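You operate a simulated robot arm through the tools that you are given. There is no shell and no other tool. Be economical: measure what you need, move in short steps, check, and stop when the job is done.

Carry out the task below with a simulated two-armed robot. There is one attempt and no reset: what you move stays moved.

## Task
Wipe up the spill on the top of the purple-edged table with the blue towel and put it back.

Only the result counts: the job must be done as asked and must still hold three seconds after the hand-in. Knocking over, shifting, dropping, spilling or breaking anything else fails it. Flat cloth is picked up by pressing the open fingertips on it (5 to 10 N) and closing them slowly along it; thin cloth reads only 2 to 8 mm in the jaws.

## Robot
Two 6-joint arms with two-finger parallel grippers on one trunk, on a base that drives. Base frame: it is fixed to the floor where the robot stands at the start and does not move with it; the origin is under the middle of the robot, x ahead of it, y to its left, z up. Lengths are in m, angles in rad, forces in N, time in s.
The left shoulder is at the start at [0.05, 0.17, 1.091], the right one opposite. Each reaches about 1.092 m from its shoulder. Places, roughly: blue towel [0.25, -2, 0.75]. Payload 1.57 kg a hand.
The tool frame of a hand sits at the grasp point between the pads (the TCP): z along the fingers, y along the line on which they close. The tips reach 0.03 m beyond it. Largest opening 0.08 m; finger width 0.017, thickness 0.012; the body of the gripper, 0.04 by 0.082 m, starts 0.08 m behind the TCP.
Orientation is told as [roll, pitch, yaw] about the base's x, y, z axes, in that order, counted from this pose: with the fingers straight down and closing along the base's y, the tool's x points along the base's -x, its y along +y and its z along -z.

## Interface
- The arms move only by the tool arm_command. It takes "left_deltas", "right_deltas" or both (then of equal length, played together; a hand with none holds still); each is a list that holds one entry, the list of rows, each a list of 7 numbers: the shift along the tool's x, y, z in units of 20 mm (1.0 is 20 mm), then the turn, a rotation vector about the tool's x, y, z in units of 6 degrees (1.0 is 6 degrees), then the gripper command, from -1 (shut) to 1 (fully open), values between in proportion. In form: [[[tx, ty, tz, rx, ry, rz, claw], ...]]. A call has 1 to 8 rows; each row shifts and turns the commanded pose from where the row before left it, along the tool's axes as they then stand. A call with a number of a shift or a turn outside -1 to 1 is refused whole. Each row takes 0.2 s and may step no farther than 0.05 m and 0.15 rad from the row before; otherwise, or with a gripper value out of range, the whole call is refused. Where a pose cannot be reached the arm comes as near as it can. A force on the tool above 40 N (or 10 N above the force at the start of the call, whichever is more), or a blocked arm, ends the call early, and 0.2 s more pass. The fingers move at their own pace (about 0.045 m/s each) and stop on an object; they squeeze with about 29 N. The grip force told is the motor's: it shows also when the fingers shut on nothing. Time passes only in rows, and 0.2 s behind the last, so rows that do not move let the fingers close. It gives the time, the measured TCP pose, the force on the tool (base axes), the opening and the grip force at its end, in the units of the frame above (readings bear some noise), with the torque about the TCP (base axes, N m) and any sound that the robot's microphone picked up.
- Cameras (640 x 400 px; columns grow to the right, rows downward): "scene" is now at [0.0454, 0.0085, 1.6696]; the picture's right is [0.11, -0.99, 0.00], its down [-0.64, -0.07, -0.76] and it looks along [0.76, 0.09, -0.65] (base axes); focal length 250 px, centre (320, 200). "left" rides on the left gripper at [0.072, 0.007, -0.122] in its tool frame; the picture's right is [-0.09, 1.00, 0.00], its down [-0.84, -0.08, -0.54] and it looks along [-0.54, -0.05, 0.84] (tool axes); focal length 238 px, centre (320, 200). "right" rides on the right gripper at [0.072, -0.007, -0.122] in its tool frame; the picture's right is [0.09, 1.00, 0.00], its down [-0.84, 0.08, -0.54] and it looks along [-0.54, 0.05, 0.84] (tool axes); focal length 238 px, centre (320, 200). There is no depth. A picture from a camera that has moved, and an enlarged one, comes with that camera's place and axes in the base frame and with its lens.
- capture(camera): a new picture of that camera. No time passes.
- raise_lower(by): slides the trunk up (or, below 0, down) by that many m; the arms and the scene camera ride with it, the base frame stays. It gives what a move gives, with no picture.
- roll_base(legs): drives the robot by 1 to 6 legs, each [ahead, left, turn to the left] in m, m and rad, along the robot's own axes; the way and the turn of a leg run together, so that a leg with both is an arc; at most 1.5 m and 3.142 rad a leg. The arms and the cameras ride along, it lands a little off, and it stops where it bumps. It gives what a move gives.
- aim_head(pan, tilt): turns the head with the scene camera to pan (to the left, within 1.501 rad either way) and tilt (down, from -0.506 to 1.204), counted from straight ahead of the robot. It gives what a move gives.
- zoom(camera, box): a new picture of the part [left, top, right, bottom] of that camera's present view, enlarged. No time passes.
- close_job(): hands the job in; it is judged then, once.

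Go step by step. Nothing tells you exact positions but the pictures and the camera data: compare them with the known pose of the tool, close in by small moves and look again before you grip or let go. The budget is 135 turns and 106 pictures, counting those below and the enlarged ones. Unless the task says otherwise, let go and move clear before handing in, and close with one line.

The tools are called after ">>>" by a JSON object that holds its "name" and its "arguments". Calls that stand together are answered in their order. arm_command: Moves the arms, as the interface text tells. Its arguments: {"type":"object","properties":{"left_deltas":{"type":"array","items":{"type":"array","items":{"type":"array","items":{"type":"number"}}}},"right_deltas":{"type":"array","items":{"type":"array","items":{"type":"array","items":{"type":"number"}}}}},"required":[]} The other tools are called the same way: raise_lower (by) slides the trunk up or down; roll_base (legs) drives the base; aim_head (pan, tilt) turns the head that bears the scene camera; capture (camera) takes a picture; zoom (camera, box) takes an enlarged picture of a part of a camera's view; close_job () hands the job in.

At the start:

```text
t: 0.0
left_eef_pos: [0.716, 0.3232, 0.9807]
left_ee_rot: [-0.001, 0.002, 0.001]
left_ft_force: [0.2, 0.3, -0.1]
left_torque: [-0.06, 0.0, 0.03]
left_gripper_width: 0.0799
left_grip_force: 0.0
right_eef_pos: [0.6733, -0.2847, 0.9816]
right_ee_rot: [-0.001, 0.0, 0.0]
right_ft_force: [0.4, -0.3, 0.3]
right_torque: [-0.02, 0.02, 0.0]
right_gripper_width: 0.0799
right_grip_force: 0.0
trunk travel left (down, up): [-0.706, 0.264]
robot x, y, heading: [0.0005, 0.0005, -0.0]
head pan, tilt: [0.115, 0.705]
```

scene: 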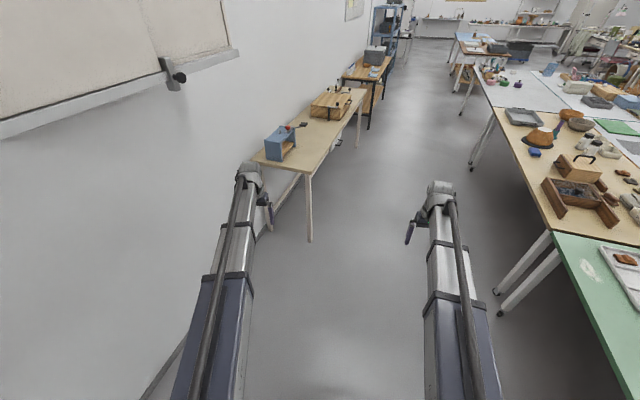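
right: 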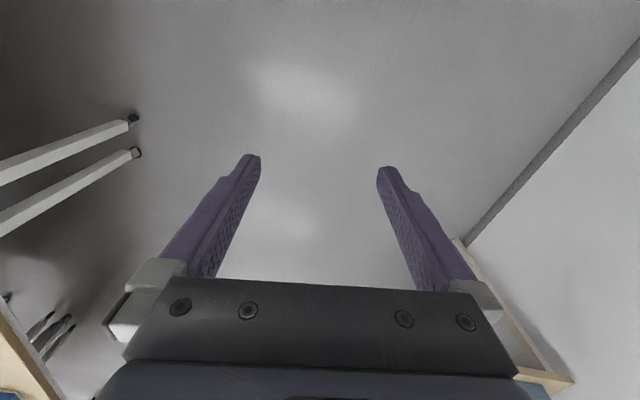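
left: 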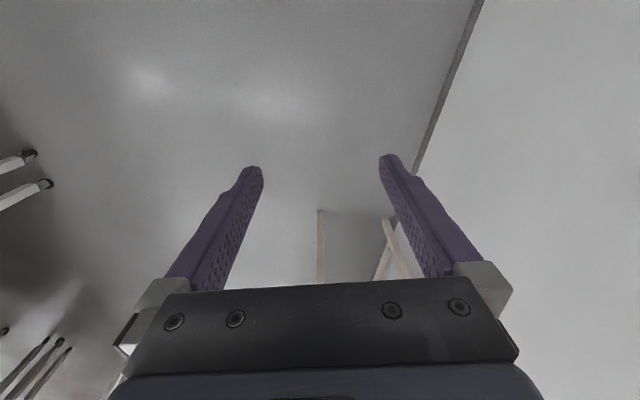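

I see an aisle with tables on the right; the towel is said to be to my right near [0.25, -2, 0.75]. I turn the head there first.

>>> {"name": "aim_head", "arguments": {"pan": -1.4, "tilt": 0.5}}

>>> {"name": "capture", "arguments": {"camera": "scene"}}

```text
t: 1.6
left_eef_pos: [0.7166, 0.3232, 0.9804]
left_ee_rot: [0.0, 0.0, 0.001]
left_ft_force: [0.2, 0.3, -0.3]
left_torque: [-0.02, -0.01, 0.02]
left_gripper_width: 0.0801
left_grip_force: 0.2
right_eef_pos: [0.675, -0.2852, 0.9815]
right_ee_rot: [-0.002, 0.0, 0.001]
right_ft_force: [0.1, 0.4, -0.4]
right_torque: [0.01, 0.02, -0.01]
right_gripper_width: 0.0799
right_grip_force: 0.1
trunk travel left (down, up): [-0.706, 0.264]
robot x, y, heading: [0.0013, 0.0005, -0.001]
head pan, tilt: [-1.4, 0.499]
```

```text
102 pictures are left
camera scene: at [-0.0233, -0.0908, 1.6877], right [-0.99, -0.17, 0.0], down [-0.08, 0.47, -0.88], along [0.15, -0.86, -0.48], focal length 250 px, centre (320, 200)
```

scene: 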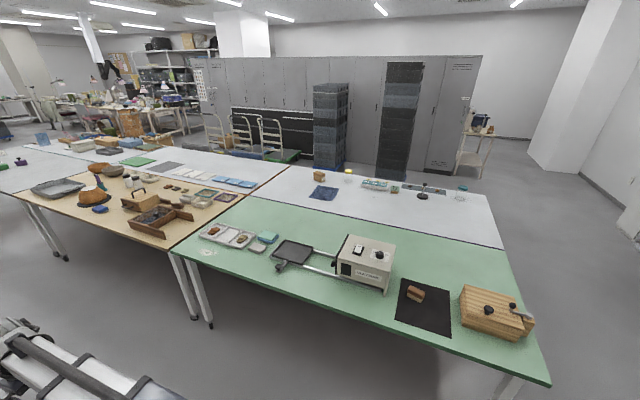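

The blue cloth seems to sit on the far white table at (323,193). I zoom in to find the purple edge and the spill.

>>> {"name": "zoom", "arguments": {"camera": "scene", "box": [240, 150, 520, 260]}}

>>> {"name": "zoom", "arguments": {"camera": "scene", "box": [0, 120, 280, 260]}}

```text
2.29 times, centred on (380, 205) of scene
camera zoom: at [-0.0233, -0.0908, 1.6877], right [-0.99, -0.17, 0.0], down [-0.08, 0.47, -0.88], along [0.15, -0.86, -0.48], focal length 570 px, centre (183, 189)
```

zoom: 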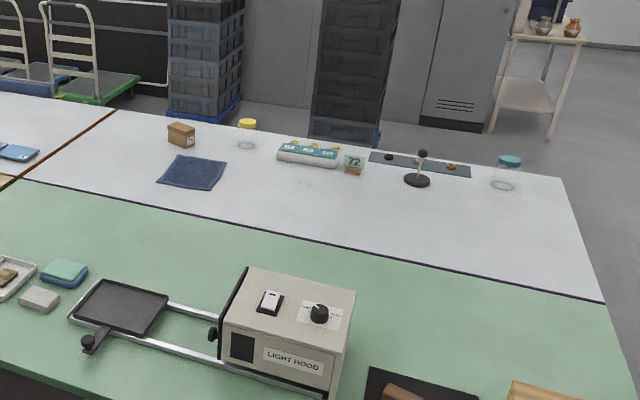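

```text
2.29 times, centred on (140, 190) of scene
camera zoom: at [-0.0233, -0.0908, 1.6877], right [-0.99, -0.17, 0.0], down [-0.08, 0.47, -0.88], along [0.15, -0.86, -0.48], focal length 570 px, centre (731, 223)
```

zoom: 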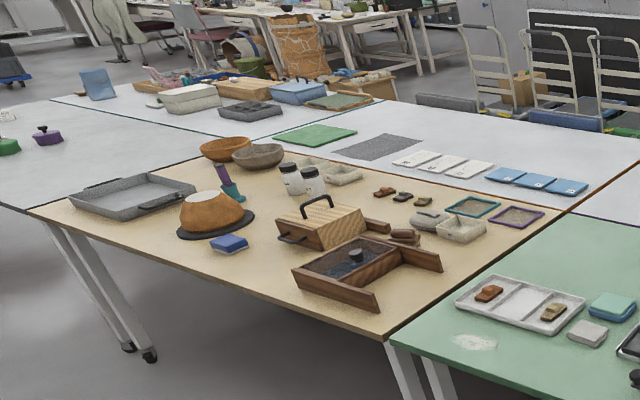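

The towel lies on the far table, which has a thin purple edge and is turned about −0.2 rad; a faint clear patch on it at about [-0.14, -1.9] may be the spill. The best access is from the table's back aisle, so I raise the trunk and turn to see the way round the right end.

>>> {"name": "raise_lower", "arguments": {"by": 0.26}}

>>> {"name": "aim_head", "arguments": {"pan": -0.3, "tilt": 0.5}}

>>> {"name": "roll_base", "arguments": {"legs": [[0, 0, -1.57], [0, 0, -1.0]]}}

>>> {"name": "capture", "arguments": {"camera": "scene"}}

```text
t: 4.3
left_eef_pos: [0.7168, 0.3241, 1.242]
left_ee_rot: [0.0, -0.001, -0.001]
left_ft_force: [0.5, 0.6, 0.1]
left_torque: [0.01, -0.02, 0.05]
left_gripper_width: 0.0799
left_grip_force: 0.0
right_eef_pos: [0.6738, -0.2841, 1.2403]
right_ee_rot: [-0.003, -0.001, 0.001]
right_ft_force: [0.3, -1.3, 0.7]
right_torque: [0.0, -0.04, -0.02]
right_gripper_width: 0.0802
right_grip_force: 0.0
trunk travel left (down, up): [-0.966, 0.004]
robot x, y, heading: [-0.0007, -0.001, 0.001]
head pan, tilt: [-1.4, 0.499]
```

```text
t: 5.6
left_eef_pos: [0.7156, 0.3231, 1.2404]
left_ee_rot: [0.0, -0.002, 0.0]
left_ft_force: [-0.2, 0.0, 0.3]
left_torque: [0.01, 0.0, -0.01]
left_gripper_width: 0.0798
left_grip_force: 0.0
right_eef_pos: [0.6741, -0.2847, 1.2399]
right_ee_rot: [-0.002, 0.001, 0.0]
right_ft_force: [-0.8, 0.2, 0.8]
right_torque: [0.02, 0.02, -0.03]
right_gripper_width: 0.08
right_grip_force: 0.0
trunk travel left (down, up): [-0.966, 0.004]
robot x, y, heading: [-0.0005, 0.0026, -0.0]
head pan, tilt: [-0.3, 0.499]
```

```text
t: 12.3
left_eef_pos: [-0.4169, -0.6667, 1.2418]
left_ee_rot: [-0.001, 0.0, -2.554]
left_ft_force: [-0.3, 0.0, 0.1]
left_torque: [0.04, 0.03, 0.0]
left_gripper_width: 0.0798
left_grip_force: 0.0
right_eef_pos: [-0.7184, -0.1372, 1.241]
right_ee_rot: [-0.002, 0.001, -2.553]
right_ft_force: [0.4, -1.2, -0.1]
right_torque: [0.03, -0.01, 0.01]
right_gripper_width: 0.0801
right_grip_force: 0.0
trunk travel left (down, up): [-0.966, 0.004]
robot x, y, heading: [-0.0016, -0.0014, -2.554]
head pan, tilt: [-0.3, 0.499]
```

```text
99 pictures are left
camera scene: at [-0.0531, -0.0048, 1.9477], right [-0.28, 0.96, 0.0], down [0.46, 0.14, -0.88], along [-0.84, -0.25, -0.48], focal length 250 px, centre (320, 200)
```

scene: 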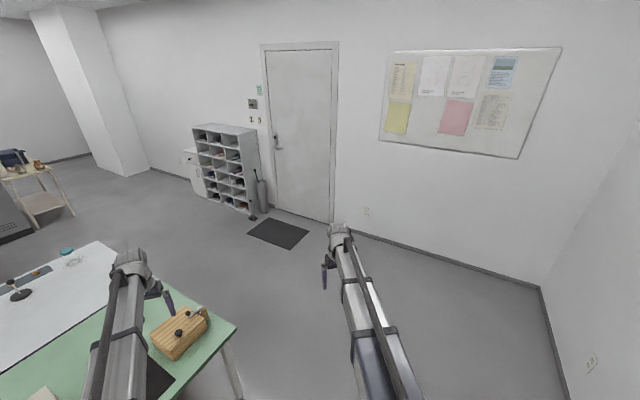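

The way round the right end is clear (table corner near [-1.03, -2.09], cabinet beyond x ≈ -2.7). I drive around with the arms kept high.

>>> {"name": "roll_base", "arguments": {"legs": [[0.7, -0.347, 0], [0.7, -0.347, 0], [0, 0, 0.983]]}}

>>> {"name": "aim_head", "arguments": {"pan": 0.3, "tilt": 0.6}}

>>> {"name": "capture", "arguments": {"camera": "scene"}}

```text
t: 22.9
left_eef_pos: [-1.2038, -0.8929, 1.241]
left_ee_rot: [-0.002, 0.001, -1.543]
left_ft_force: [-0.6, 0.0, -0.5]
left_torque: [0.02, -0.03, -0.04]
left_gripper_width: 0.0798
left_grip_force: 0.1
right_eef_pos: [-1.814, -0.8673, 1.2418]
right_ee_rot: [-0.002, 0.001, -1.542]
right_ft_force: [-0.5, -0.3, 0.8]
right_torque: [0.02, 0.01, 0.0]
right_gripper_width: 0.0801
right_grip_force: 0.0
trunk travel left (down, up): [-0.966, 0.004]
robot x, y, heading: [-1.5484, -0.1828, -1.543]
head pan, tilt: [-0.3, 0.499]
```

```text
t: 23.9
left_eef_pos: [-1.2047, -0.8917, 1.2405]
left_ee_rot: [0.0, 0.001, -1.543]
left_ft_force: [0.2, 0.1, 0.4]
left_torque: [0.02, -0.03, -0.04]
left_gripper_width: 0.0801
left_grip_force: 0.1
right_eef_pos: [-1.8138, -0.8675, 1.2403]
right_ee_rot: [-0.001, -0.001, -1.542]
right_ft_force: [0.8, 1.2, 0.1]
right_torque: [-0.01, 0.02, 0.02]
right_gripper_width: 0.0798
right_grip_force: 0.0
trunk travel left (down, up): [-0.966, 0.004]
robot x, y, heading: [-1.551, -0.1853, -1.543]
head pan, tilt: [0.3, 0.6]
```

```text
98 pictures are left
camera scene: at [-1.5196, -0.2306, 1.9387], right [-0.95, -0.32, 0.0], down [-0.18, 0.53, -0.83], along [0.27, -0.78, -0.56], focal length 250 px, centre (320, 200)
```

scene: 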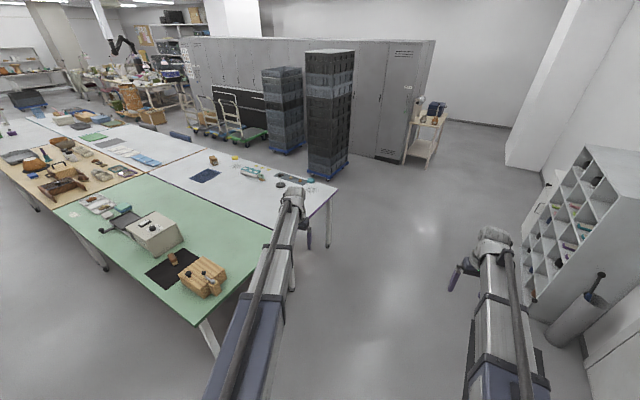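

The route forward is clear; the tall crate stack stands near [-0.5, -3.5]. I drive past the table end and turn rightwards (away from the crates) to face the table's back.

>>> {"name": "roll_base", "arguments": {"legs": [[1.38, 0, 0], [1.38, 0, 0], [0, 0, -1.7], [0, 0, -1.68]]}}

>>> {"name": "aim_head", "arguments": {"pan": -0.7, "tilt": 0.6}}

>>> {"name": "capture", "arguments": {"camera": "scene"}}

```text
t: 45.6
left_eef_pos: [-1.5886, -2.1842, 1.2411]
left_ee_rot: [0.001, 0.001, 1.303]
left_ft_force: [0.2, 0.6, 0.9]
left_torque: [-0.05, 0.01, 0.02]
left_gripper_width: 0.0799
left_grip_force: 0.1
right_eef_pos: [-1.0154, -2.3858, 1.241]
right_ee_rot: [-0.001, 0.0, 1.304]
right_ft_force: [-0.6, -0.9, -0.4]
right_torque: [0.01, -0.03, -0.01]
right_gripper_width: 0.08
right_grip_force: 0.1
trunk travel left (down, up): [-0.966, 0.004]
robot x, y, heading: [-1.4661, -2.9617, 1.304]
head pan, tilt: [0.3, 0.6]
```

```text
t: 46.9
left_eef_pos: [-1.5893, -2.1851, 1.2408]
left_ee_rot: [0.0, 0.0, 1.302]
left_ft_force: [0.2, 0.1, -0.1]
left_torque: [-0.01, 0.0, 0.01]
left_gripper_width: 0.0802
left_grip_force: 0.0
right_eef_pos: [-1.0134, -2.3874, 1.2405]
right_ee_rot: [-0.002, -0.001, 1.304]
right_ft_force: [0.2, 0.3, -0.2]
right_torque: [-0.01, 0.02, 0.01]
right_gripper_width: 0.08
right_grip_force: 0.1
trunk travel left (down, up): [-0.966, 0.004]
robot x, y, heading: [-1.468, -2.9575, 1.303]
head pan, tilt: [-0.7, 0.6]
```

```text
97 pictures are left
camera scene: at [-1.4039, -2.9506, 1.9386], right [0.57, -0.82, 0.0], down [-0.47, -0.32, -0.83], along [0.68, 0.47, -0.56], focal length 250 px, centre (320, 200)
```

scene: 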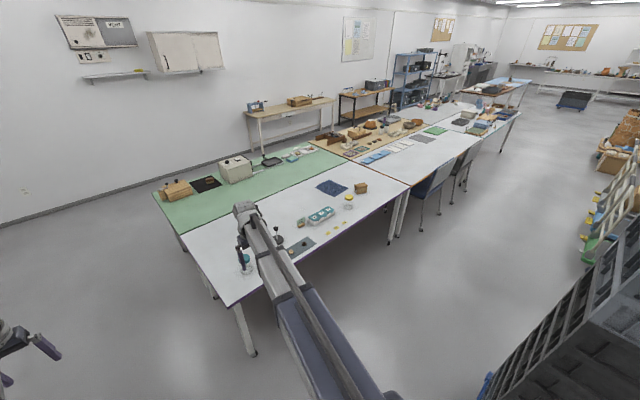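

The back aisle is clear to the table's middle, with the crate corner near [-0.2, -3.45]. I move diagonally to stand behind the towel and spill area.

>>> {"name": "roll_base", "arguments": {"legs": [[0.457, -1.07, 0], [0, 0, 0.037]]}}

>>> {"name": "aim_head", "arguments": {"pan": -0.1, "tilt": 0.9}}

>>> {"name": "capture", "arguments": {"camera": "scene"}}

```text
t: 53.1
left_eef_pos: [-0.4837, -2.0415, 1.2409]
left_ee_rot: [0.0, 0.0, 1.335]
left_ft_force: [0.2, 0.3, 0.2]
left_torque: [0.0, 0.01, 0.0]
left_gripper_width: 0.0799
left_grip_force: 0.1
right_eef_pos: [0.0968, -2.2246, 1.2418]
right_ee_rot: [-0.003, 0.0, 1.335]
right_ft_force: [-0.4, 0.0, 0.8]
right_torque: [-0.02, 0.03, 0.01]
right_gripper_width: 0.0801
right_grip_force: 0.0
trunk travel left (down, up): [-0.966, 0.004]
robot x, y, heading: [-0.3358, -2.8174, 1.337]
head pan, tilt: [-0.7, 0.6]
```

```text
t: 54.1
left_eef_pos: [-0.4843, -2.0428, 1.2406]
left_ee_rot: [-0.001, 0.002, 1.335]
left_ft_force: [0.2, -1.0, 0.0]
left_torque: [-0.01, -0.01, -0.02]
left_gripper_width: 0.0801
left_grip_force: 0.0
right_eef_pos: [0.0971, -2.2241, 1.2418]
right_ee_rot: [-0.001, -0.001, 1.335]
right_ft_force: [0.0, -0.2, 0.0]
right_torque: [0.02, -0.01, -0.01]
right_gripper_width: 0.0802
right_grip_force: 0.1
trunk travel left (down, up): [-0.966, 0.004]
robot x, y, heading: [-0.3343, -2.8144, 1.334]
head pan, tilt: [-0.099, 0.901]
```

```text
96 pictures are left
camera scene: at [-0.32, -2.783, 1.9139], right [0.94, -0.33, 0.0], down [-0.26, -0.74, -0.62], along [0.2, 0.59, -0.78], focal length 250 px, centre (320, 200)
```

scene: 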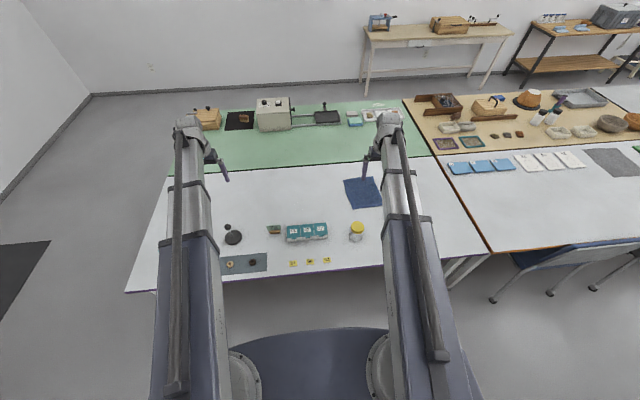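

>>> {"name": "zoom", "arguments": {"camera": "scene", "box": [200, 160, 400, 285]}}

>>> {"name": "zoom", "arguments": {"camera": "scene", "box": [240, 165, 340, 227]}}

>>> {"name": "capture", "arguments": {"camera": "right"}}

```text
3.20 times, centred on (300, 222) of scene
camera zoom: at [-0.32, -2.783, 1.9139], right [0.94, -0.33, 0.0], down [-0.26, -0.74, -0.62], along [0.2, 0.59, -0.78], focal length 798 px, centre (384, 128)
```

zoom: 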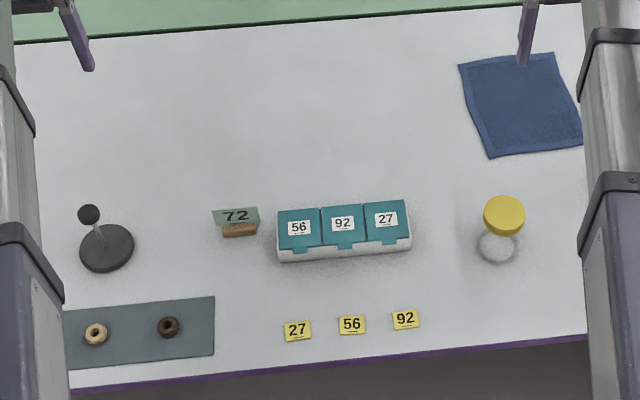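

```text
6.40 times, centred on (290, 196) of scene
camera zoom: at [-0.32, -2.783, 1.9139], right [0.94, -0.33, 0.0], down [-0.26, -0.74, -0.62], along [0.2, 0.59, -0.78], focal length 1597 px, centre (512, 226)
```

zoom: 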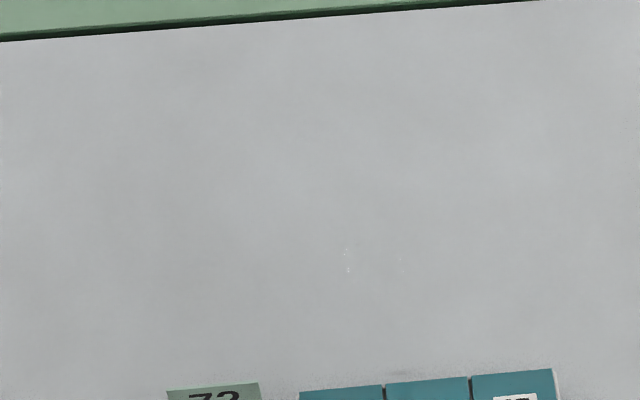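

```text
93 pictures are left
camera right: at [0.086, -2.2976, 1.3627], right [-0.99, 0.14, 0.0], down [0.12, 0.83, 0.54], along [0.08, 0.54, -0.84], focal length 238 px, centre (320, 200)
```

right: 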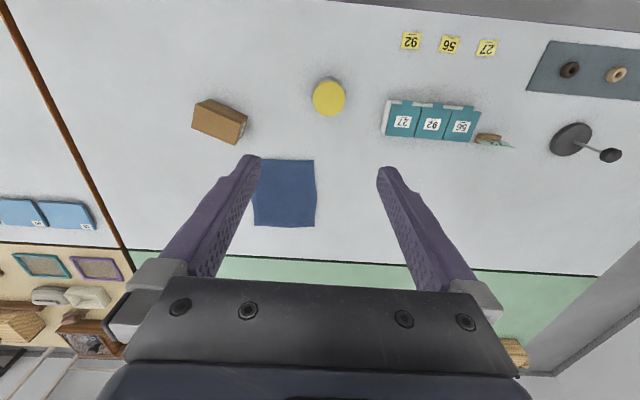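

The clear spill shows only as tiny glints near [-0.15, -1.89], between the towel ([0.27, -1.91]) and the numbered tray. I move a bit closer, lower the trunk and bring the right hand's camera over the spill.

>>> {"name": "roll_base", "arguments": {"legs": [[0.1, 0, 0]]}}

>>> {"name": "raise_lower", "arguments": {"by": -0.15}}

>>> {"name": "capture", "arguments": {"camera": "right"}}

```text
t: 55.3
left_eef_pos: [-0.46, -1.944, 1.2402]
left_ee_rot: [-0.001, 0.0, 1.336]
left_ft_force: [-0.1, 0.8, 0.3]
left_torque: [-0.02, 0.01, -0.02]
left_gripper_width: 0.0801
left_grip_force: 0.0
right_eef_pos: [0.1204, -2.1271, 1.2394]
right_ee_rot: [-0.002, -0.001, 1.335]
right_ft_force: [0.0, -0.2, 0.0]
right_torque: [0.0, 0.0, 0.0]
right_gripper_width: 0.0801
right_grip_force: 0.1
trunk travel left (down, up): [-0.966, 0.004]
robot x, y, heading: [-0.3125, -2.7169, 1.339]
head pan, tilt: [-0.099, 0.901]
```

```text
t: 57.0
left_eef_pos: [-0.461, -1.9443, 1.0909]
left_ee_rot: [0.0, 0.0, 1.335]
left_ft_force: [0.1, -0.4, -0.8]
left_torque: [-0.01, 0.02, -0.03]
left_gripper_width: 0.0798
left_grip_force: 0.0
right_eef_pos: [0.1202, -2.1283, 1.0901]
right_ee_rot: [-0.002, 0.001, 1.334]
right_ft_force: [-0.8, 1.1, 0.4]
right_torque: [0.03, 0.0, 0.01]
right_gripper_width: 0.08
right_grip_force: 0.2
trunk travel left (down, up): [-0.816, 0.154]
robot x, y, heading: [-0.3086, -2.7181, 1.334]
head pan, tilt: [-0.099, 0.901]
```

```text
92 pictures are left
camera right: at [0.1093, -2.2012, 1.2128], right [-0.99, 0.14, 0.0], down [0.12, 0.83, 0.54], along [0.08, 0.54, -0.84], focal length 238 px, centre (320, 200)
```

right: 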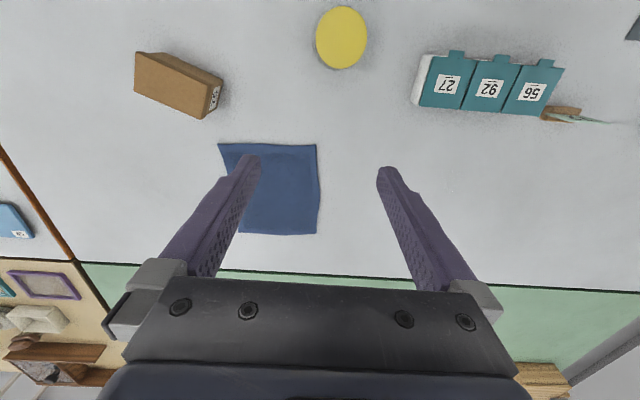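

The towel spans about [0.14…0.40, -2.06…-1.80]. I shift the right hand leftward over the suspected spill to see it up close.

>>> {"name": "arm_command", "arguments": {"right_deltas": [[[-0.35, 1, 0, 0, 0, 0, 1], [-0.35, 1, 0, 0, 0, 0, 1], [-0.35, 1, 0, 0, 0, 0, 1], [-0.35, 1, 0, 0, 0, 0, 1], [-0.35, 1, 0, 0, 0, 0, 1], [-0.35, 1, 0, 0, 0, 0, 1], [-0.35, 1, 0, 0, 0, 0, 1], [-0.35, 1, 0, 0, 0, 0, 1]]]}}

>>> {"name": "arm_command", "arguments": {"right_deltas": [[[0, 1, 0.5, 0, 0, 0, 1], [0, 1, 0.5, 0, 0, 0, 1], [0, 1, 0.5, 0, 0, 0, 1], [0, 1, 0.5, 0, 0, 0, 1], [0, 1, 0.5, 0, 0, 0, 1], [0, 0, 0, 0, 0, 0, 1]]]}}

>>> {"name": "capture", "arguments": {"camera": "right"}}

```text
t: 58.8
left_eef_pos: [-0.4607, -1.9454, 1.09]
left_ee_rot: [0.0, 0.0, 1.335]
left_ft_force: [0.8, -0.2, 0.0]
left_torque: [-0.02, 0.02, 0.0]
left_gripper_width: 0.0799
left_grip_force: 0.2
right_eef_pos: [-0.024, -2.0378, 1.0909]
right_ee_rot: [-0.002, 0.001, 1.336]
right_ft_force: [0.1, 0.2, -0.3]
right_torque: [-0.03, -0.02, 0.04]
right_gripper_width: 0.08
right_grip_force: 0.0
trunk travel left (down, up): [-0.816, 0.154]
robot x, y, heading: [-0.3133, -2.7186, 1.337]
head pan, tilt: [-0.099, 0.901]
```

```text
t: 60.2
left_eef_pos: [-0.4603, -1.9461, 1.0906]
left_ee_rot: [-0.002, 0.0, 1.335]
left_ft_force: [0.3, -0.7, 0.1]
left_torque: [-0.01, 0.0, 0.04]
left_gripper_width: 0.0798
left_grip_force: 0.1
right_eef_pos: [-0.1204, -2.0126, 1.0908]
right_ee_rot: [-0.001, 0.001, 1.335]
right_ft_force: [-0.5, 0.3, 1.1]
right_torque: [0.01, -0.04, 0.0]
right_gripper_width: 0.0801
right_grip_force: 0.1
right hand out of reach, approached as far as the arm can: row 1, 2, 3, 4, 5
trunk travel left (down, up): [-0.816, 0.154]
robot x, y, heading: [-0.3156, -2.7189, 1.338]
head pan, tilt: [-0.099, 0.901]
```

```text
91 pictures are left
camera right: at [-0.1306, -2.0851, 1.2127], right [-0.99, 0.14, 0.0], down [0.12, 0.83, 0.54], along [0.08, 0.54, -0.84], focal length 238 px, centre (320, 200)
```

right: 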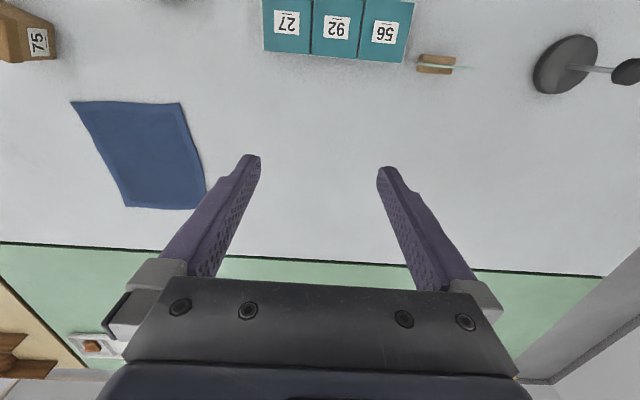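

The hand refused to go lower here, though it moved sideways. I zoom between the fingers to find the spill, then test how far down it can go.

>>> {"name": "zoom", "arguments": {"camera": "right", "box": [200, 60, 480, 240]}}

>>> {"name": "arm_command", "arguments": {"right_deltas": [[[0, 0, 1, 0, 0, 0, 1], [0, 0, 1, 0, 0, 0, 1]]]}}

```text
2.22 times, centred on (340, 150) of right
camera zoom: at [-0.1306, -2.0851, 1.2127], right [-0.99, 0.14, 0.0], down [0.12, 0.83, 0.54], along [0.08, 0.54, -0.84], focal length 530 px, centre (276, 311)
```

zoom: 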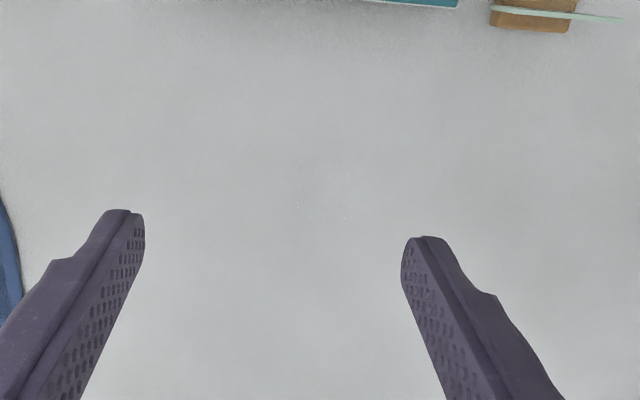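

```text
t: 60.8
left_eef_pos: [-0.4611, -1.9463, 1.0905]
left_ee_rot: [-0.002, 0.001, 1.333]
left_ft_force: [1.2, 1.0, 0.2]
left_torque: [0.04, -0.05, 0.01]
left_gripper_width: 0.0799
left_grip_force: 0.1
right_eef_pos: [-0.1186, -2.0123, 1.0905]
right_ee_rot: [-0.002, 0.002, 1.336]
right_ft_force: [-0.4, 0.6, -0.6]
right_torque: [0.02, 0.01, -0.01]
right_gripper_width: 0.0797
right_grip_force: 0.0
right hand out of reach, approached as far as the arm can: row 1, 2
trunk travel left (down, up): [-0.816, 0.154]
robot x, y, heading: [-0.3123, -2.7168, 1.335]
head pan, tilt: [-0.099, 0.901]
```

Glints again put the spill at about [-0.15, -1.90]. I test whether the hand can go down once it is farther out.

>>> {"name": "arm_command", "arguments": {"right_deltas": [[[-1, 0, 0, 0, 0, 0, 1], [-1, 0, 0, 0, 0, 0, 1], [-1, 0, 0, 0, 0, 0, 1], [-1, 0, 0, 0, 0, 0, 1], [-1, 0, 0, 0, 0, 0, 1], [0, 0, 1, 0, 0, 0, 1], [0, 0, 1, 0, 0, 0, 1], [0, 0, 1, 0, 0, 0, 1]]]}}

```text
t: 62.6
left_eef_pos: [-0.4609, -1.9449, 1.0908]
left_ee_rot: [-0.001, 0.0, 1.334]
left_ft_force: [-0.4, -0.7, 0.4]
left_torque: [0.02, 0.03, -0.03]
left_gripper_width: 0.08
left_grip_force: 0.1
right_eef_pos: [-0.0964, -1.9167, 1.0897]
right_ee_rot: [-0.002, 0.0, 1.336]
right_ft_force: [0.5, 0.3, 0.8]
right_torque: [-0.06, 0.01, -0.03]
right_gripper_width: 0.08
right_grip_force: 0.1
right hand out of reach, approached as far as the arm can: row 6, 7, 8
trunk travel left (down, up): [-0.816, 0.154]
robot x, y, heading: [-0.3119, -2.7195, 1.332]
head pan, tilt: [-0.099, 0.901]
```

The height stays at exactly 1.09 wherever I am, so I test an upward step and a downward one with the hand pitched.

>>> {"name": "arm_command", "arguments": {"right_deltas": [[[0, 0, -1, 0, 0, 0, 1], [0, 0, -1, 0, 0, 0, 1]]]}}

>>> {"name": "arm_command", "arguments": {"right_deltas": [[[0, 0, 0.2, 0, 0, 0, 1], [0, 0, 0.2, 0, 0, 0, 1], [0, 0, 0.5, 0, 0, 0, 1], [0, 0, 0.5, 0, 0, 0, 1], [0, 0, 1, 0, 0, 0, 1]]]}}

```text
t: 63.2
left_eef_pos: [-0.4619, -1.9461, 1.0904]
left_ee_rot: [0.0, -0.001, 1.335]
left_ft_force: [0.0, -0.1, 0.3]
left_torque: [0.03, 0.01, -0.01]
left_gripper_width: 0.0798
left_grip_force: 0.0
right_eef_pos: [-0.0954, -1.9158, 1.091]
right_ee_rot: [-0.004, -0.001, 1.335]
right_ft_force: [0.6, 0.3, 0.8]
right_torque: [0.01, 0.02, -0.02]
right_gripper_width: 0.0799
right_grip_force: 0.1
right hand out of reach, approached as far as the arm can: row 1, 2
trunk travel left (down, up): [-0.816, 0.154]
robot x, y, heading: [-0.3133, -2.7125, 1.331]
head pan, tilt: [-0.099, 0.901]
```

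```text
t: 64.4
left_eef_pos: [-0.4605, -1.9451, 1.0915]
left_ee_rot: [0.001, -0.001, 1.335]
left_ft_force: [0.5, 0.3, -0.2]
left_torque: [-0.04, 0.01, 0.02]
left_gripper_width: 0.0801
left_grip_force: 0.1
right_eef_pos: [-0.0958, -1.915, 1.0894]
right_ee_rot: [-0.001, 0.0, 1.335]
right_ft_force: [-0.6, 0.2, 0.5]
right_torque: [0.02, -0.01, -0.02]
right_gripper_width: 0.0801
right_grip_force: 0.0
right hand out of reach, approached as far as the arm can: row 1, 2, 3, 4, 5
trunk travel left (down, up): [-0.816, 0.154]
robot x, y, heading: [-0.3122, -2.7202, 1.332]
head pan, tilt: [-0.099, 0.901]
```

Vertical moves of this hand fail both ways, so I check whether the wrist can tilt and whether the left hand behaves alike.

>>> {"name": "arm_command", "arguments": {"right_deltas": [[[0, 0, 0, 0, 1, 0, 1], [0, 0, 0, 0, 1, 0, 1]]], "left_deltas": [[[0, 0, -1, 0, 0, 0, 1], [0, 0, -1, 0, 0, 0, 1]]]}}

>>> {"name": "capture", "arguments": {"camera": "scene"}}

```text
t: 65.0
left_eef_pos: [-0.4614, -1.9459, 1.0902]
left_ee_rot: [0.0, 0.001, 1.336]
left_ft_force: [-0.6, 0.7, 0.2]
left_torque: [-0.02, -0.01, -0.01]
left_gripper_width: 0.0799
left_grip_force: 0.0
left hand out of reach, approached as far as the arm can: row 1, 2
right_eef_pos: [-0.0954, -1.9164, 1.0962]
right_ee_rot: [-0.004, 0.21, 1.336]
right_ft_force: [-0.5, -0.6, 0.3]
right_torque: [0.0, -0.01, -0.01]
right_gripper_width: 0.0799
right_grip_force: 0.0
right hand out of reach, approached as far as the arm can: row 2
trunk travel left (down, up): [-0.816, 0.154]
robot x, y, heading: [-0.3142, -2.7196, 1.332]
head pan, tilt: [-0.099, 0.901]
```

```text
89 pictures are left
camera scene: at [-0.2968, -2.6861, 1.7638], right [0.94, -0.33, 0.0], down [-0.26, -0.74, -0.62], along [0.2, 0.59, -0.78], focal length 250 px, centre (320, 200)
```

scene: 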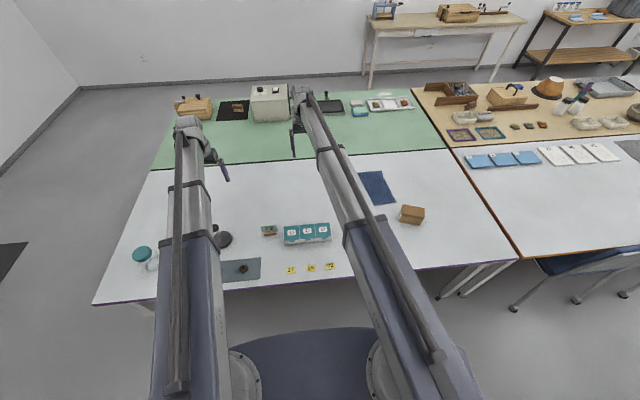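

Each arm is a level boom: hand height follows the trunk, and the boom would pass low over the jar. So I first level the right wrist again and swing the left arm out sideways, off the table, before shifting the robot right.

>>> {"name": "arm_command", "arguments": {"right_deltas": [[[0, 0, 0, 0, -1, 0, 1], [0, 0, 0, 0, -1, 0, 1], [0, 0, 0, 0, 0, 0, 1], [0, 0, 0, 0, 0, 0, 1], [0, 0, 0, 0, 0, 0, 1], [0, 0, 0, 0, 0, 0, 1], [0, 0, 0, 0, 0, 0, 1], [0, 0, 0, 0, 0, 0, 1]]], "left_deltas": [[[0.2, 1, 0, 0, 0, 0, 1], [0.3, 1, 0, 0, 0, 0, 1], [0.3, 1, 0, 0, 0, 0, 1], [0.4, 1, 0, 0, 0, 0, 1], [0.4, 1, 0, 0, 0, 0, 1], [0.5, 1, 0, 0, 0, 0, 1], [0.5, 1, 0, 0, 0, 0, 1], [0.6, 1, 0, 0, 0, 0, 1]]]}}

>>> {"name": "arm_command", "arguments": {"left_deltas": [[[0.6, 1, 0, 0, 0, 0, 1], [0.6, 1, 0, 0, 0, 0, 1], [0.6, 1, 0, 0, 0, 0, 1], [0.7, 1, 0, 0, 0, 0, 1], [0.7, 1, 0, 0, 0, 0, 1], [0.8, 1, 0, 0, 0, 0, 1], [0.8, 1, 0, 0, 0, 0, 1], [0.9, 1, 0, 0, 0, 0, 1]]]}}

>>> {"name": "arm_command", "arguments": {"left_deltas": [[[1, 1, 0, 0, 0, 0, 1], [1, 1, 0, 0, 0, 0, 1], [1, 0.8, 0, 0, 0, 0, 1], [1, 0.7, 0, 0, 0, 0, 1], [1, 0.6, 0, 0, 0, 0, 1], [1, 0.5, 0, 0, 0, 0, 1], [1, 0.5, 0, 0, 0, 0, 1], [1, 0.4, 0, 0, 0, 0, 1]]]}}

>>> {"name": "arm_command", "arguments": {"left_deltas": [[[1, 0.3, 0, 0, 0, 0, 1], [1, 0.3, 0, 0, 0, 0, 1], [1, 0.3, 0, 0, 0, 0, 1], [1, 0.2, 0, 0, 0, 0, 1], [1, 0.2, 0, 0, 0, 0, 1], [1, 0.1, 0, 0, 0, 0, 1], [1, 0, 0, 0, 0, 0, 1], [1, 0, 0, 0, 0, 0, 1]]]}}

```text
t: 66.8
left_eef_pos: [-0.6319, -1.9725, 1.09]
left_ee_rot: [0.0, 0.002, 1.334]
left_ft_force: [0.5, -0.6, 1.6]
left_torque: [-0.01, 0.0, 0.01]
left_gripper_width: 0.0802
left_grip_force: 0.1
right_eef_pos: [-0.0975, -1.9176, 1.0915]
right_ee_rot: [0.0, 0.0, 1.335]
right_ft_force: [-0.4, -0.1, -0.5]
right_torque: [0.0, -0.02, -0.01]
right_gripper_width: 0.0799
right_grip_force: 0.1
right hand out of reach, approached as far as the arm can: row 1
trunk travel left (down, up): [-0.816, 0.154]
robot x, y, heading: [-0.3141, -2.7159, 1.338]
head pan, tilt: [-0.099, 0.901]
```

```text
t: 68.6
left_eef_pos: [-0.8125, -2.045, 1.0906]
left_ee_rot: [-0.001, 0.0, 1.335]
left_ft_force: [0.3, -0.8, -0.8]
left_torque: [0.03, -0.01, 0.0]
left_gripper_width: 0.0798
left_grip_force: 0.1
right_eef_pos: [-0.0961, -1.917, 1.0906]
right_ee_rot: [-0.001, 0.0, 1.335]
right_ft_force: [0.2, 0.6, -0.7]
right_torque: [-0.01, -0.02, -0.01]
right_gripper_width: 0.08
right_grip_force: 0.0
trunk travel left (down, up): [-0.816, 0.154]
robot x, y, heading: [-0.3121, -2.7189, 1.331]
head pan, tilt: [-0.099, 0.901]
```

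```text
t: 70.4
left_eef_pos: [-0.9587, -2.1726, 1.0898]
left_ee_rot: [0.0, 0.001, 1.335]
left_ft_force: [0.1, -0.1, 0.3]
left_torque: [-0.01, -0.02, 0.02]
left_gripper_width: 0.0799
left_grip_force: 0.1
left hand out of reach, approached as far as the arm can: row 2, 4
right_eef_pos: [-0.0961, -1.9167, 1.0904]
right_ee_rot: [-0.002, 0.0, 1.336]
right_ft_force: [0.3, -0.9, 0.3]
right_torque: [-0.02, -0.02, 0.0]
right_gripper_width: 0.08
right_grip_force: 0.1
trunk travel left (down, up): [-0.816, 0.154]
robot x, y, heading: [-0.3155, -2.7173, 1.335]
head pan, tilt: [-0.099, 0.901]
```

```text
t: 72.2
left_eef_pos: [-1.0219, -2.3233, 1.0915]
left_ee_rot: [0.001, 0.001, 1.335]
left_ft_force: [0.2, -0.6, 0.0]
left_torque: [-0.03, -0.01, 0.01]
left_gripper_width: 0.08
left_grip_force: 0.1
right_eef_pos: [-0.0961, -1.9176, 1.0915]
right_ee_rot: [-0.002, 0.0, 1.336]
right_ft_force: [-1.1, 0.0, -0.9]
right_torque: [0.03, 0.04, -0.01]
right_gripper_width: 0.0801
right_grip_force: 0.0
trunk travel left (down, up): [-0.816, 0.154]
robot x, y, heading: [-0.3122, -2.7179, 1.334]
head pan, tilt: [-0.099, 0.901]
```

The left arm is now off the table; I tuck it a bit more, then shift the robot 0.28 m to the right and look at the towel from the right hand.

>>> {"name": "arm_command", "arguments": {"left_deltas": [[[1, 0, 0, 0, 0, 0, 1], [1, 0, 0, 0, 0, 0, 1], [1, 0, 0, 0, 0, 0, 1], [1, 0, 0, 0, 0, 0, 1], [1, 0, 0, 0, 0, 0, 1], [1, 0, 0, 0, 0, 0, 1], [1, 0, 0, 0, 0, 0, 1], [1, 0, 0, 0, 0, 0, 1]]]}}

>>> {"name": "roll_base", "arguments": {"legs": [[0, -0.28, 0]]}}

>>> {"name": "capture", "arguments": {"camera": "right"}}

>>> {"name": "capture", "arguments": {"camera": "scene"}}

```text
t: 74.0
left_eef_pos: [-1.0563, -2.4785, 1.0905]
left_ee_rot: [0.0, -0.001, 1.335]
left_ft_force: [-0.4, 1.2, 0.3]
left_torque: [-0.02, 0.03, -0.01]
left_gripper_width: 0.08
left_grip_force: 0.1
right_eef_pos: [-0.0962, -1.9183, 1.0908]
right_ee_rot: [-0.002, 0.001, 1.335]
right_ft_force: [-0.1, -0.1, -0.5]
right_torque: [-0.03, 0.0, 0.0]
right_gripper_width: 0.08
right_grip_force: 0.1
trunk travel left (down, up): [-0.816, 0.154]
robot x, y, heading: [-0.3159, -2.7176, 1.334]
head pan, tilt: [-0.099, 0.901]
```

```text
t: 76.0
left_eef_pos: [-0.7783, -2.542, 1.0909]
left_ee_rot: [0.001, -0.001, 1.332]
left_ft_force: [-0.6, 0.1, 0.1]
left_torque: [0.02, 0.04, -0.01]
left_gripper_width: 0.0799
left_grip_force: 0.0
right_eef_pos: [0.1842, -1.9853, 1.0908]
right_ee_rot: [-0.001, 0.001, 1.33]
right_ft_force: [-0.2, -0.8, 0.0]
right_torque: [0.02, 0.04, 0.01]
right_gripper_width: 0.0799
right_grip_force: 0.0
trunk travel left (down, up): [-0.816, 0.154]
robot x, y, heading: [-0.0368, -2.7878, 1.331]
head pan, tilt: [-0.099, 0.901]
```

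```text
88 pictures are left
camera right: at [0.1727, -2.0578, 1.2127], right [-0.99, 0.15, 0.0], down [0.12, 0.83, 0.54], along [0.08, 0.54, -0.84], focal length 238 px, centre (320, 200)
```

right: 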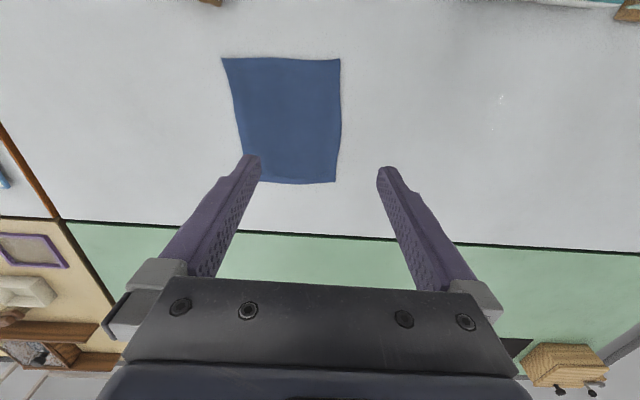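

```text
87 pictures are left
camera scene: at [-0.0194, -2.7535, 1.7639], right [0.94, -0.33, 0.0], down [-0.26, -0.74, -0.62], along [0.21, 0.59, -0.78], focal length 250 px, centre (320, 200)
```

scene: 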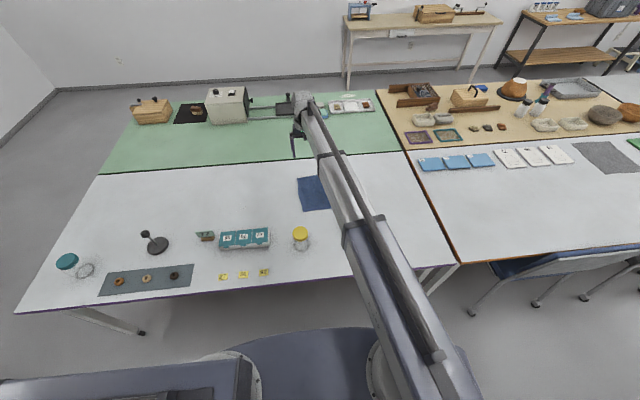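

The towel centre is at about [0.253, -1.93], and spill glints show at column 500. I zoom in on the spill to learn its extent.

>>> {"name": "zoom", "arguments": {"camera": "right", "box": [420, 50, 580, 150]}}

>>> {"name": "zoom", "arguments": {"camera": "scene", "box": [200, 160, 320, 235]}}

```text
4.00 times, centred on (500, 100) of right
camera zoom: at [0.1727, -2.0578, 1.2127], right [-0.99, 0.15, 0.0], down [0.12, 0.83, 0.54], along [0.08, 0.54, -0.84], focal length 953 px, centre (-400, 600)
```

zoom: 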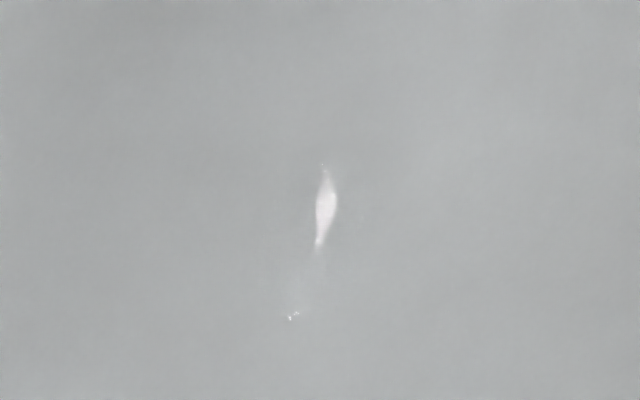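

```text
5.33 times, centred on (260, 198) of scene
camera zoom: at [-0.0194, -2.7535, 1.7639], right [0.94, -0.33, 0.0], down [-0.26, -0.74, -0.62], along [0.21, 0.59, -0.78], focal length 1330 px, centre (640, 213)
```

zoom: 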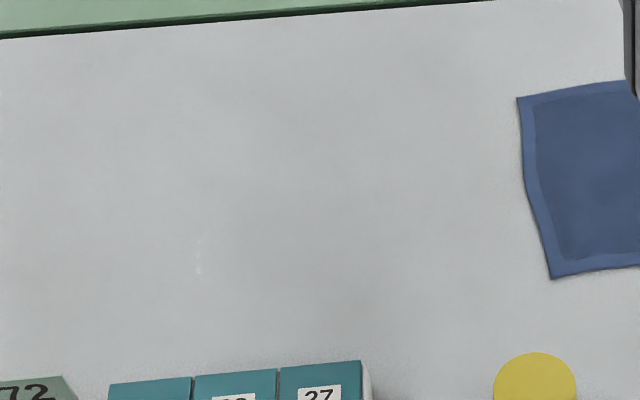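

The spill is a clear film about 10 cm across, centred near [-0.15, -1.90]. Now I put the right hand over the towel's centre and lower part-way with the trunk to check boom clearance.

>>> {"name": "arm_command", "arguments": {"right_deltas": [[[-0.875, -0.7, 0, 0, 0, 0, 1], [-0.875, -0.7, 0, 0, 0, 0, 1], [-0.875, -0.7, 0, 0, 0, 0, 1], [-0.875, -0.7, 0, 0, 0, 0, 1]]]}}

>>> {"name": "raise_lower", "arguments": {"by": -0.16}}

>>> {"name": "capture", "arguments": {"camera": "scene"}}

>>> {"name": "capture", "arguments": {"camera": "right"}}

>>> {"name": "capture", "arguments": {"camera": "left"}}

```text
t: 77.0
left_eef_pos: [-0.7807, -2.542, 1.0914]
left_ee_rot: [-0.002, 0.0, 1.331]
left_ft_force: [0.0, 0.0, -0.2]
left_torque: [0.02, 0.04, 0.01]
left_gripper_width: 0.0798
left_grip_force: 0.0
right_eef_pos: [0.255, -1.9291, 1.0893]
right_ee_rot: [-0.002, -0.001, 1.332]
right_ft_force: [-1.3, -0.4, 0.0]
right_torque: [0.0, -0.02, -0.02]
right_gripper_width: 0.0799
right_grip_force: 0.1
trunk travel left (down, up): [-0.816, 0.154]
robot x, y, heading: [-0.0382, -2.7878, 1.337]
head pan, tilt: [-0.099, 0.901]
```

```text
t: 78.8
left_eef_pos: [-0.78, -2.5424, 0.931]
left_ee_rot: [0.001, 0.0, 1.33]
left_ft_force: [-0.6, -0.3, -0.3]
left_torque: [0.0, 0.02, -0.04]
left_gripper_width: 0.0801
left_grip_force: 0.1
right_eef_pos: [0.255, -1.9294, 0.9308]
right_ee_rot: [-0.003, 0.0, 1.332]
right_ft_force: [-0.4, -0.8, 1.0]
right_torque: [-0.01, -0.03, 0.0]
right_gripper_width: 0.0801
right_grip_force: 0.1
trunk travel left (down, up): [-0.656, 0.314]
robot x, y, heading: [-0.0369, -2.7837, 1.327]
head pan, tilt: [-0.099, 0.901]
```

```text
84 pictures are left
camera scene: at [-0.0209, -2.7532, 1.6039], right [0.94, -0.33, 0.0], down [-0.26, -0.74, -0.62], along [0.21, 0.59, -0.78], focal length 250 px, centre (320, 200)
```

scene: 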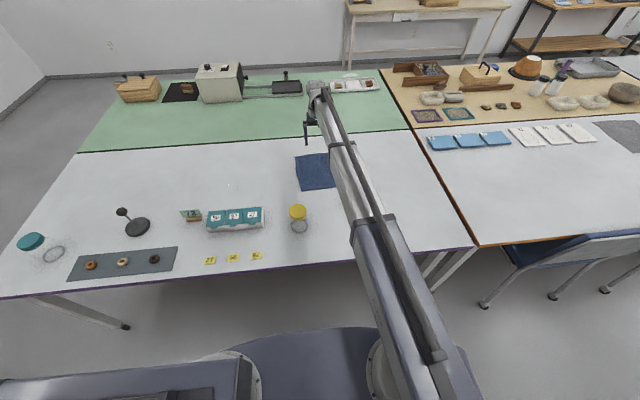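

```text
83 pictures are left
camera right: at [0.2435, -2.0016, 1.0528], right [-0.99, 0.15, 0.0], down [0.12, 0.83, 0.54], along [0.08, 0.54, -0.84], focal length 238 px, centre (320, 200)
```

right: 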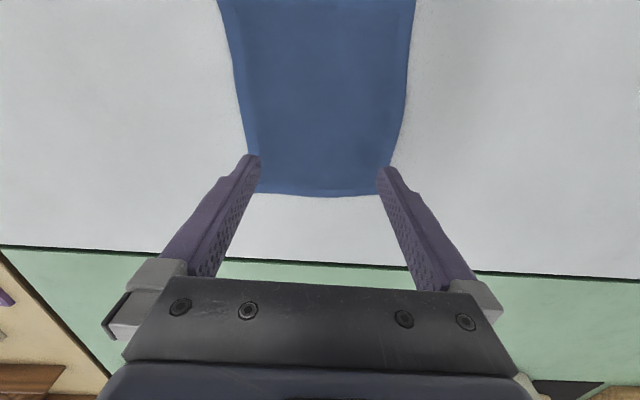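

```text
82 pictures are left
camera left: at [-0.8031, -2.6112, 1.0516], right [-0.95, 0.33, 0.0], down [0.27, 0.79, 0.54], along [0.18, 0.51, -0.84], focal length 238 px, centre (320, 200)
```

left: 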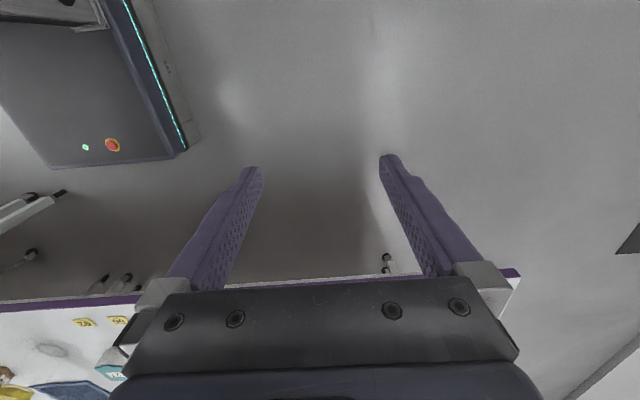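

The left hand is clear of the table edge and the right boom runs between jar and box. I lower further until the tips are just above the towel.

>>> {"name": "raise_lower", "arguments": {"by": -0.12}}

>>> {"name": "capture", "arguments": {"camera": "scene"}}

>>> {"name": "capture", "arguments": {"camera": "right"}}

```text
t: 80.3
left_eef_pos: [-0.7791, -2.542, 0.8107]
left_ee_rot: [0.0, 0.0, 1.332]
left_ft_force: [0.0, 0.5, 0.6]
left_torque: [0.01, -0.05, 0.04]
left_gripper_width: 0.0802
left_grip_force: 0.1
right_eef_pos: [0.2537, -1.9286, 0.8107]
right_ee_rot: [-0.002, 0.0, 1.333]
right_ft_force: [0.0, -0.2, -0.6]
right_torque: [0.04, 0.01, 0.03]
right_gripper_width: 0.0801
right_grip_force: 0.1
trunk travel left (down, up): [-0.536, 0.434]
robot x, y, heading: [-0.0367, -2.7846, 1.334]
head pan, tilt: [-0.099, 0.901]
```

```text
81 pictures are left
camera scene: at [-0.0209, -2.7532, 1.4839], right [0.94, -0.33, 0.0], down [-0.26, -0.74, -0.62], along [0.21, 0.59, -0.78], focal length 250 px, centre (320, 200)
```

scene: 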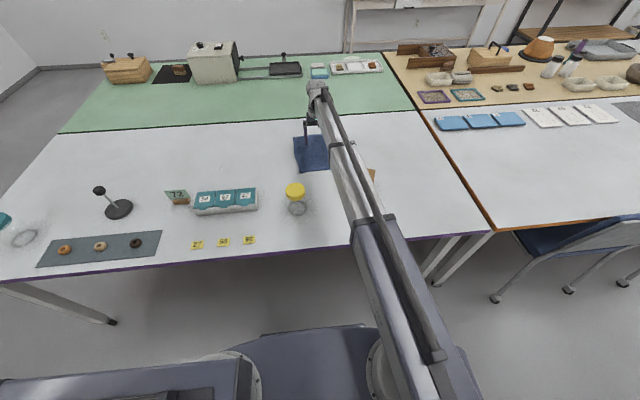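

```text
80 pictures are left
camera right: at [0.2435, -2.0016, 0.9328], right [-0.99, 0.15, 0.0], down [0.12, 0.83, 0.54], along [0.08, 0.54, -0.84], focal length 238 px, centre (320, 200)
```

right: 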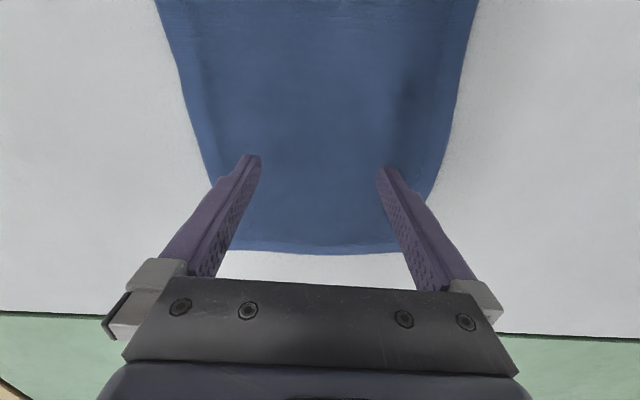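

The tips are about 3 cm above the towel near its centre. I lower in small steps and feel for contact.

>>> {"name": "raise_lower", "arguments": {"by": -0.02}}

>>> {"name": "raise_lower", "arguments": {"by": -0.005}}

>>> {"name": "raise_lower", "arguments": {"by": -0.003}}

```text
t: 81.0
left_eef_pos: [-0.7792, -2.542, 0.7914]
left_ee_rot: [0.001, 0.001, 1.331]
left_ft_force: [-0.8, -0.2, -0.6]
left_torque: [-0.01, -0.02, -0.01]
left_gripper_width: 0.0801
left_grip_force: 0.1
right_eef_pos: [0.2547, -1.9294, 0.7912]
right_ee_rot: [-0.002, 0.001, 1.331]
right_ft_force: [-0.8, 0.4, -1.1]
right_torque: [0.01, 0.01, 0.0]
right_gripper_width: 0.08
right_grip_force: 0.0
trunk travel left (down, up): [-0.516, 0.454]
robot x, y, heading: [-0.0373, -2.7828, 1.332]
head pan, tilt: [-0.099, 0.901]
```

```text
t: 81.5
left_eef_pos: [-0.7788, -2.5419, 0.7857]
left_ee_rot: [0.001, 0.0, 1.332]
left_ft_force: [0.5, 0.4, 0.3]
left_torque: [-0.02, 0.02, -0.02]
left_gripper_width: 0.0803
left_grip_force: 0.1
right_eef_pos: [0.2552, -1.9276, 0.785]
right_ee_rot: [-0.004, 0.0, 1.331]
right_ft_force: [0.1, 0.0, -0.1]
right_torque: [-0.02, 0.03, -0.01]
right_gripper_width: 0.08
right_grip_force: 0.1
trunk travel left (down, up): [-0.511, 0.459]
robot x, y, heading: [-0.0359, -2.7836, 1.332]
head pan, tilt: [-0.099, 0.901]
```

```text
t: 82.0
left_eef_pos: [-0.7794, -2.5431, 0.7827]
left_ee_rot: [0.001, -0.001, 1.332]
left_ft_force: [1.3, 0.1, -0.3]
left_torque: [-0.03, -0.02, 0.01]
left_gripper_width: 0.0801
left_grip_force: 0.0
right_eef_pos: [0.2552, -1.9286, 0.7829]
right_ee_rot: [-0.001, 0.0, 1.333]
right_ft_force: [0.1, -0.4, -0.3]
right_torque: [0.0, 0.02, -0.03]
right_gripper_width: 0.08
right_grip_force: 0.0
trunk travel left (down, up): [-0.508, 0.462]
robot x, y, heading: [-0.0375, -2.7842, 1.333]
head pan, tilt: [-0.099, 0.901]
```

No contact yet; I keep lowering by small steps.

>>> {"name": "raise_lower", "arguments": {"by": -0.004}}

>>> {"name": "raise_lower", "arguments": {"by": -0.003}}

>>> {"name": "capture", "arguments": {"camera": "right"}}

```text
t: 82.6
left_eef_pos: [-0.7799, -2.5417, 0.7786]
left_ee_rot: [-0.001, 0.0, 1.332]
left_ft_force: [1.1, 0.0, -0.8]
left_torque: [-0.03, -0.01, 0.01]
left_gripper_width: 0.08
left_grip_force: 0.1
right_eef_pos: [0.2556, -1.9293, 0.7785]
right_ee_rot: [-0.002, 0.001, 1.33]
right_ft_force: [-1.0, -0.2, 0.8]
right_torque: [-0.02, -0.01, 0.03]
right_gripper_width: 0.08
right_grip_force: 0.0
trunk travel left (down, up): [-0.504, 0.466]
robot x, y, heading: [-0.0366, -2.784, 1.33]
head pan, tilt: [-0.099, 0.901]
```

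```text
t: 83.1
left_eef_pos: [-0.7796, -2.5422, 0.7768]
left_ee_rot: [-0.001, 0.001, 1.33]
left_ft_force: [-0.5, 0.1, -0.6]
left_torque: [-0.03, 0.01, -0.03]
left_gripper_width: 0.0801
left_grip_force: 0.1
right_eef_pos: [0.2549, -1.9281, 0.7757]
right_ee_rot: [-0.002, 0.0, 1.332]
right_ft_force: [0.5, 0.1, 0.4]
right_torque: [-0.03, 0.02, 0.01]
right_gripper_width: 0.0799
right_grip_force: 0.2
trunk travel left (down, up): [-0.501, 0.469]
robot x, y, heading: [-0.0382, -2.7863, 1.33]
head pan, tilt: [-0.099, 0.901]
```

```text
79 pictures are left
camera right: at [0.2435, -2.0016, 0.8977], right [-0.99, 0.15, 0.0], down [0.12, 0.83, 0.54], along [0.08, 0.54, -0.84], focal length 238 px, centre (320, 200)
```

right: 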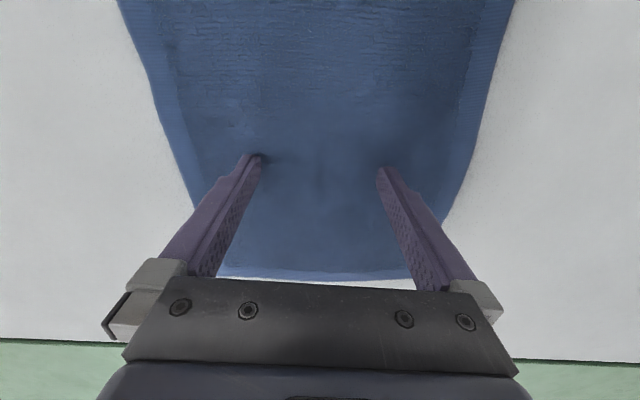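

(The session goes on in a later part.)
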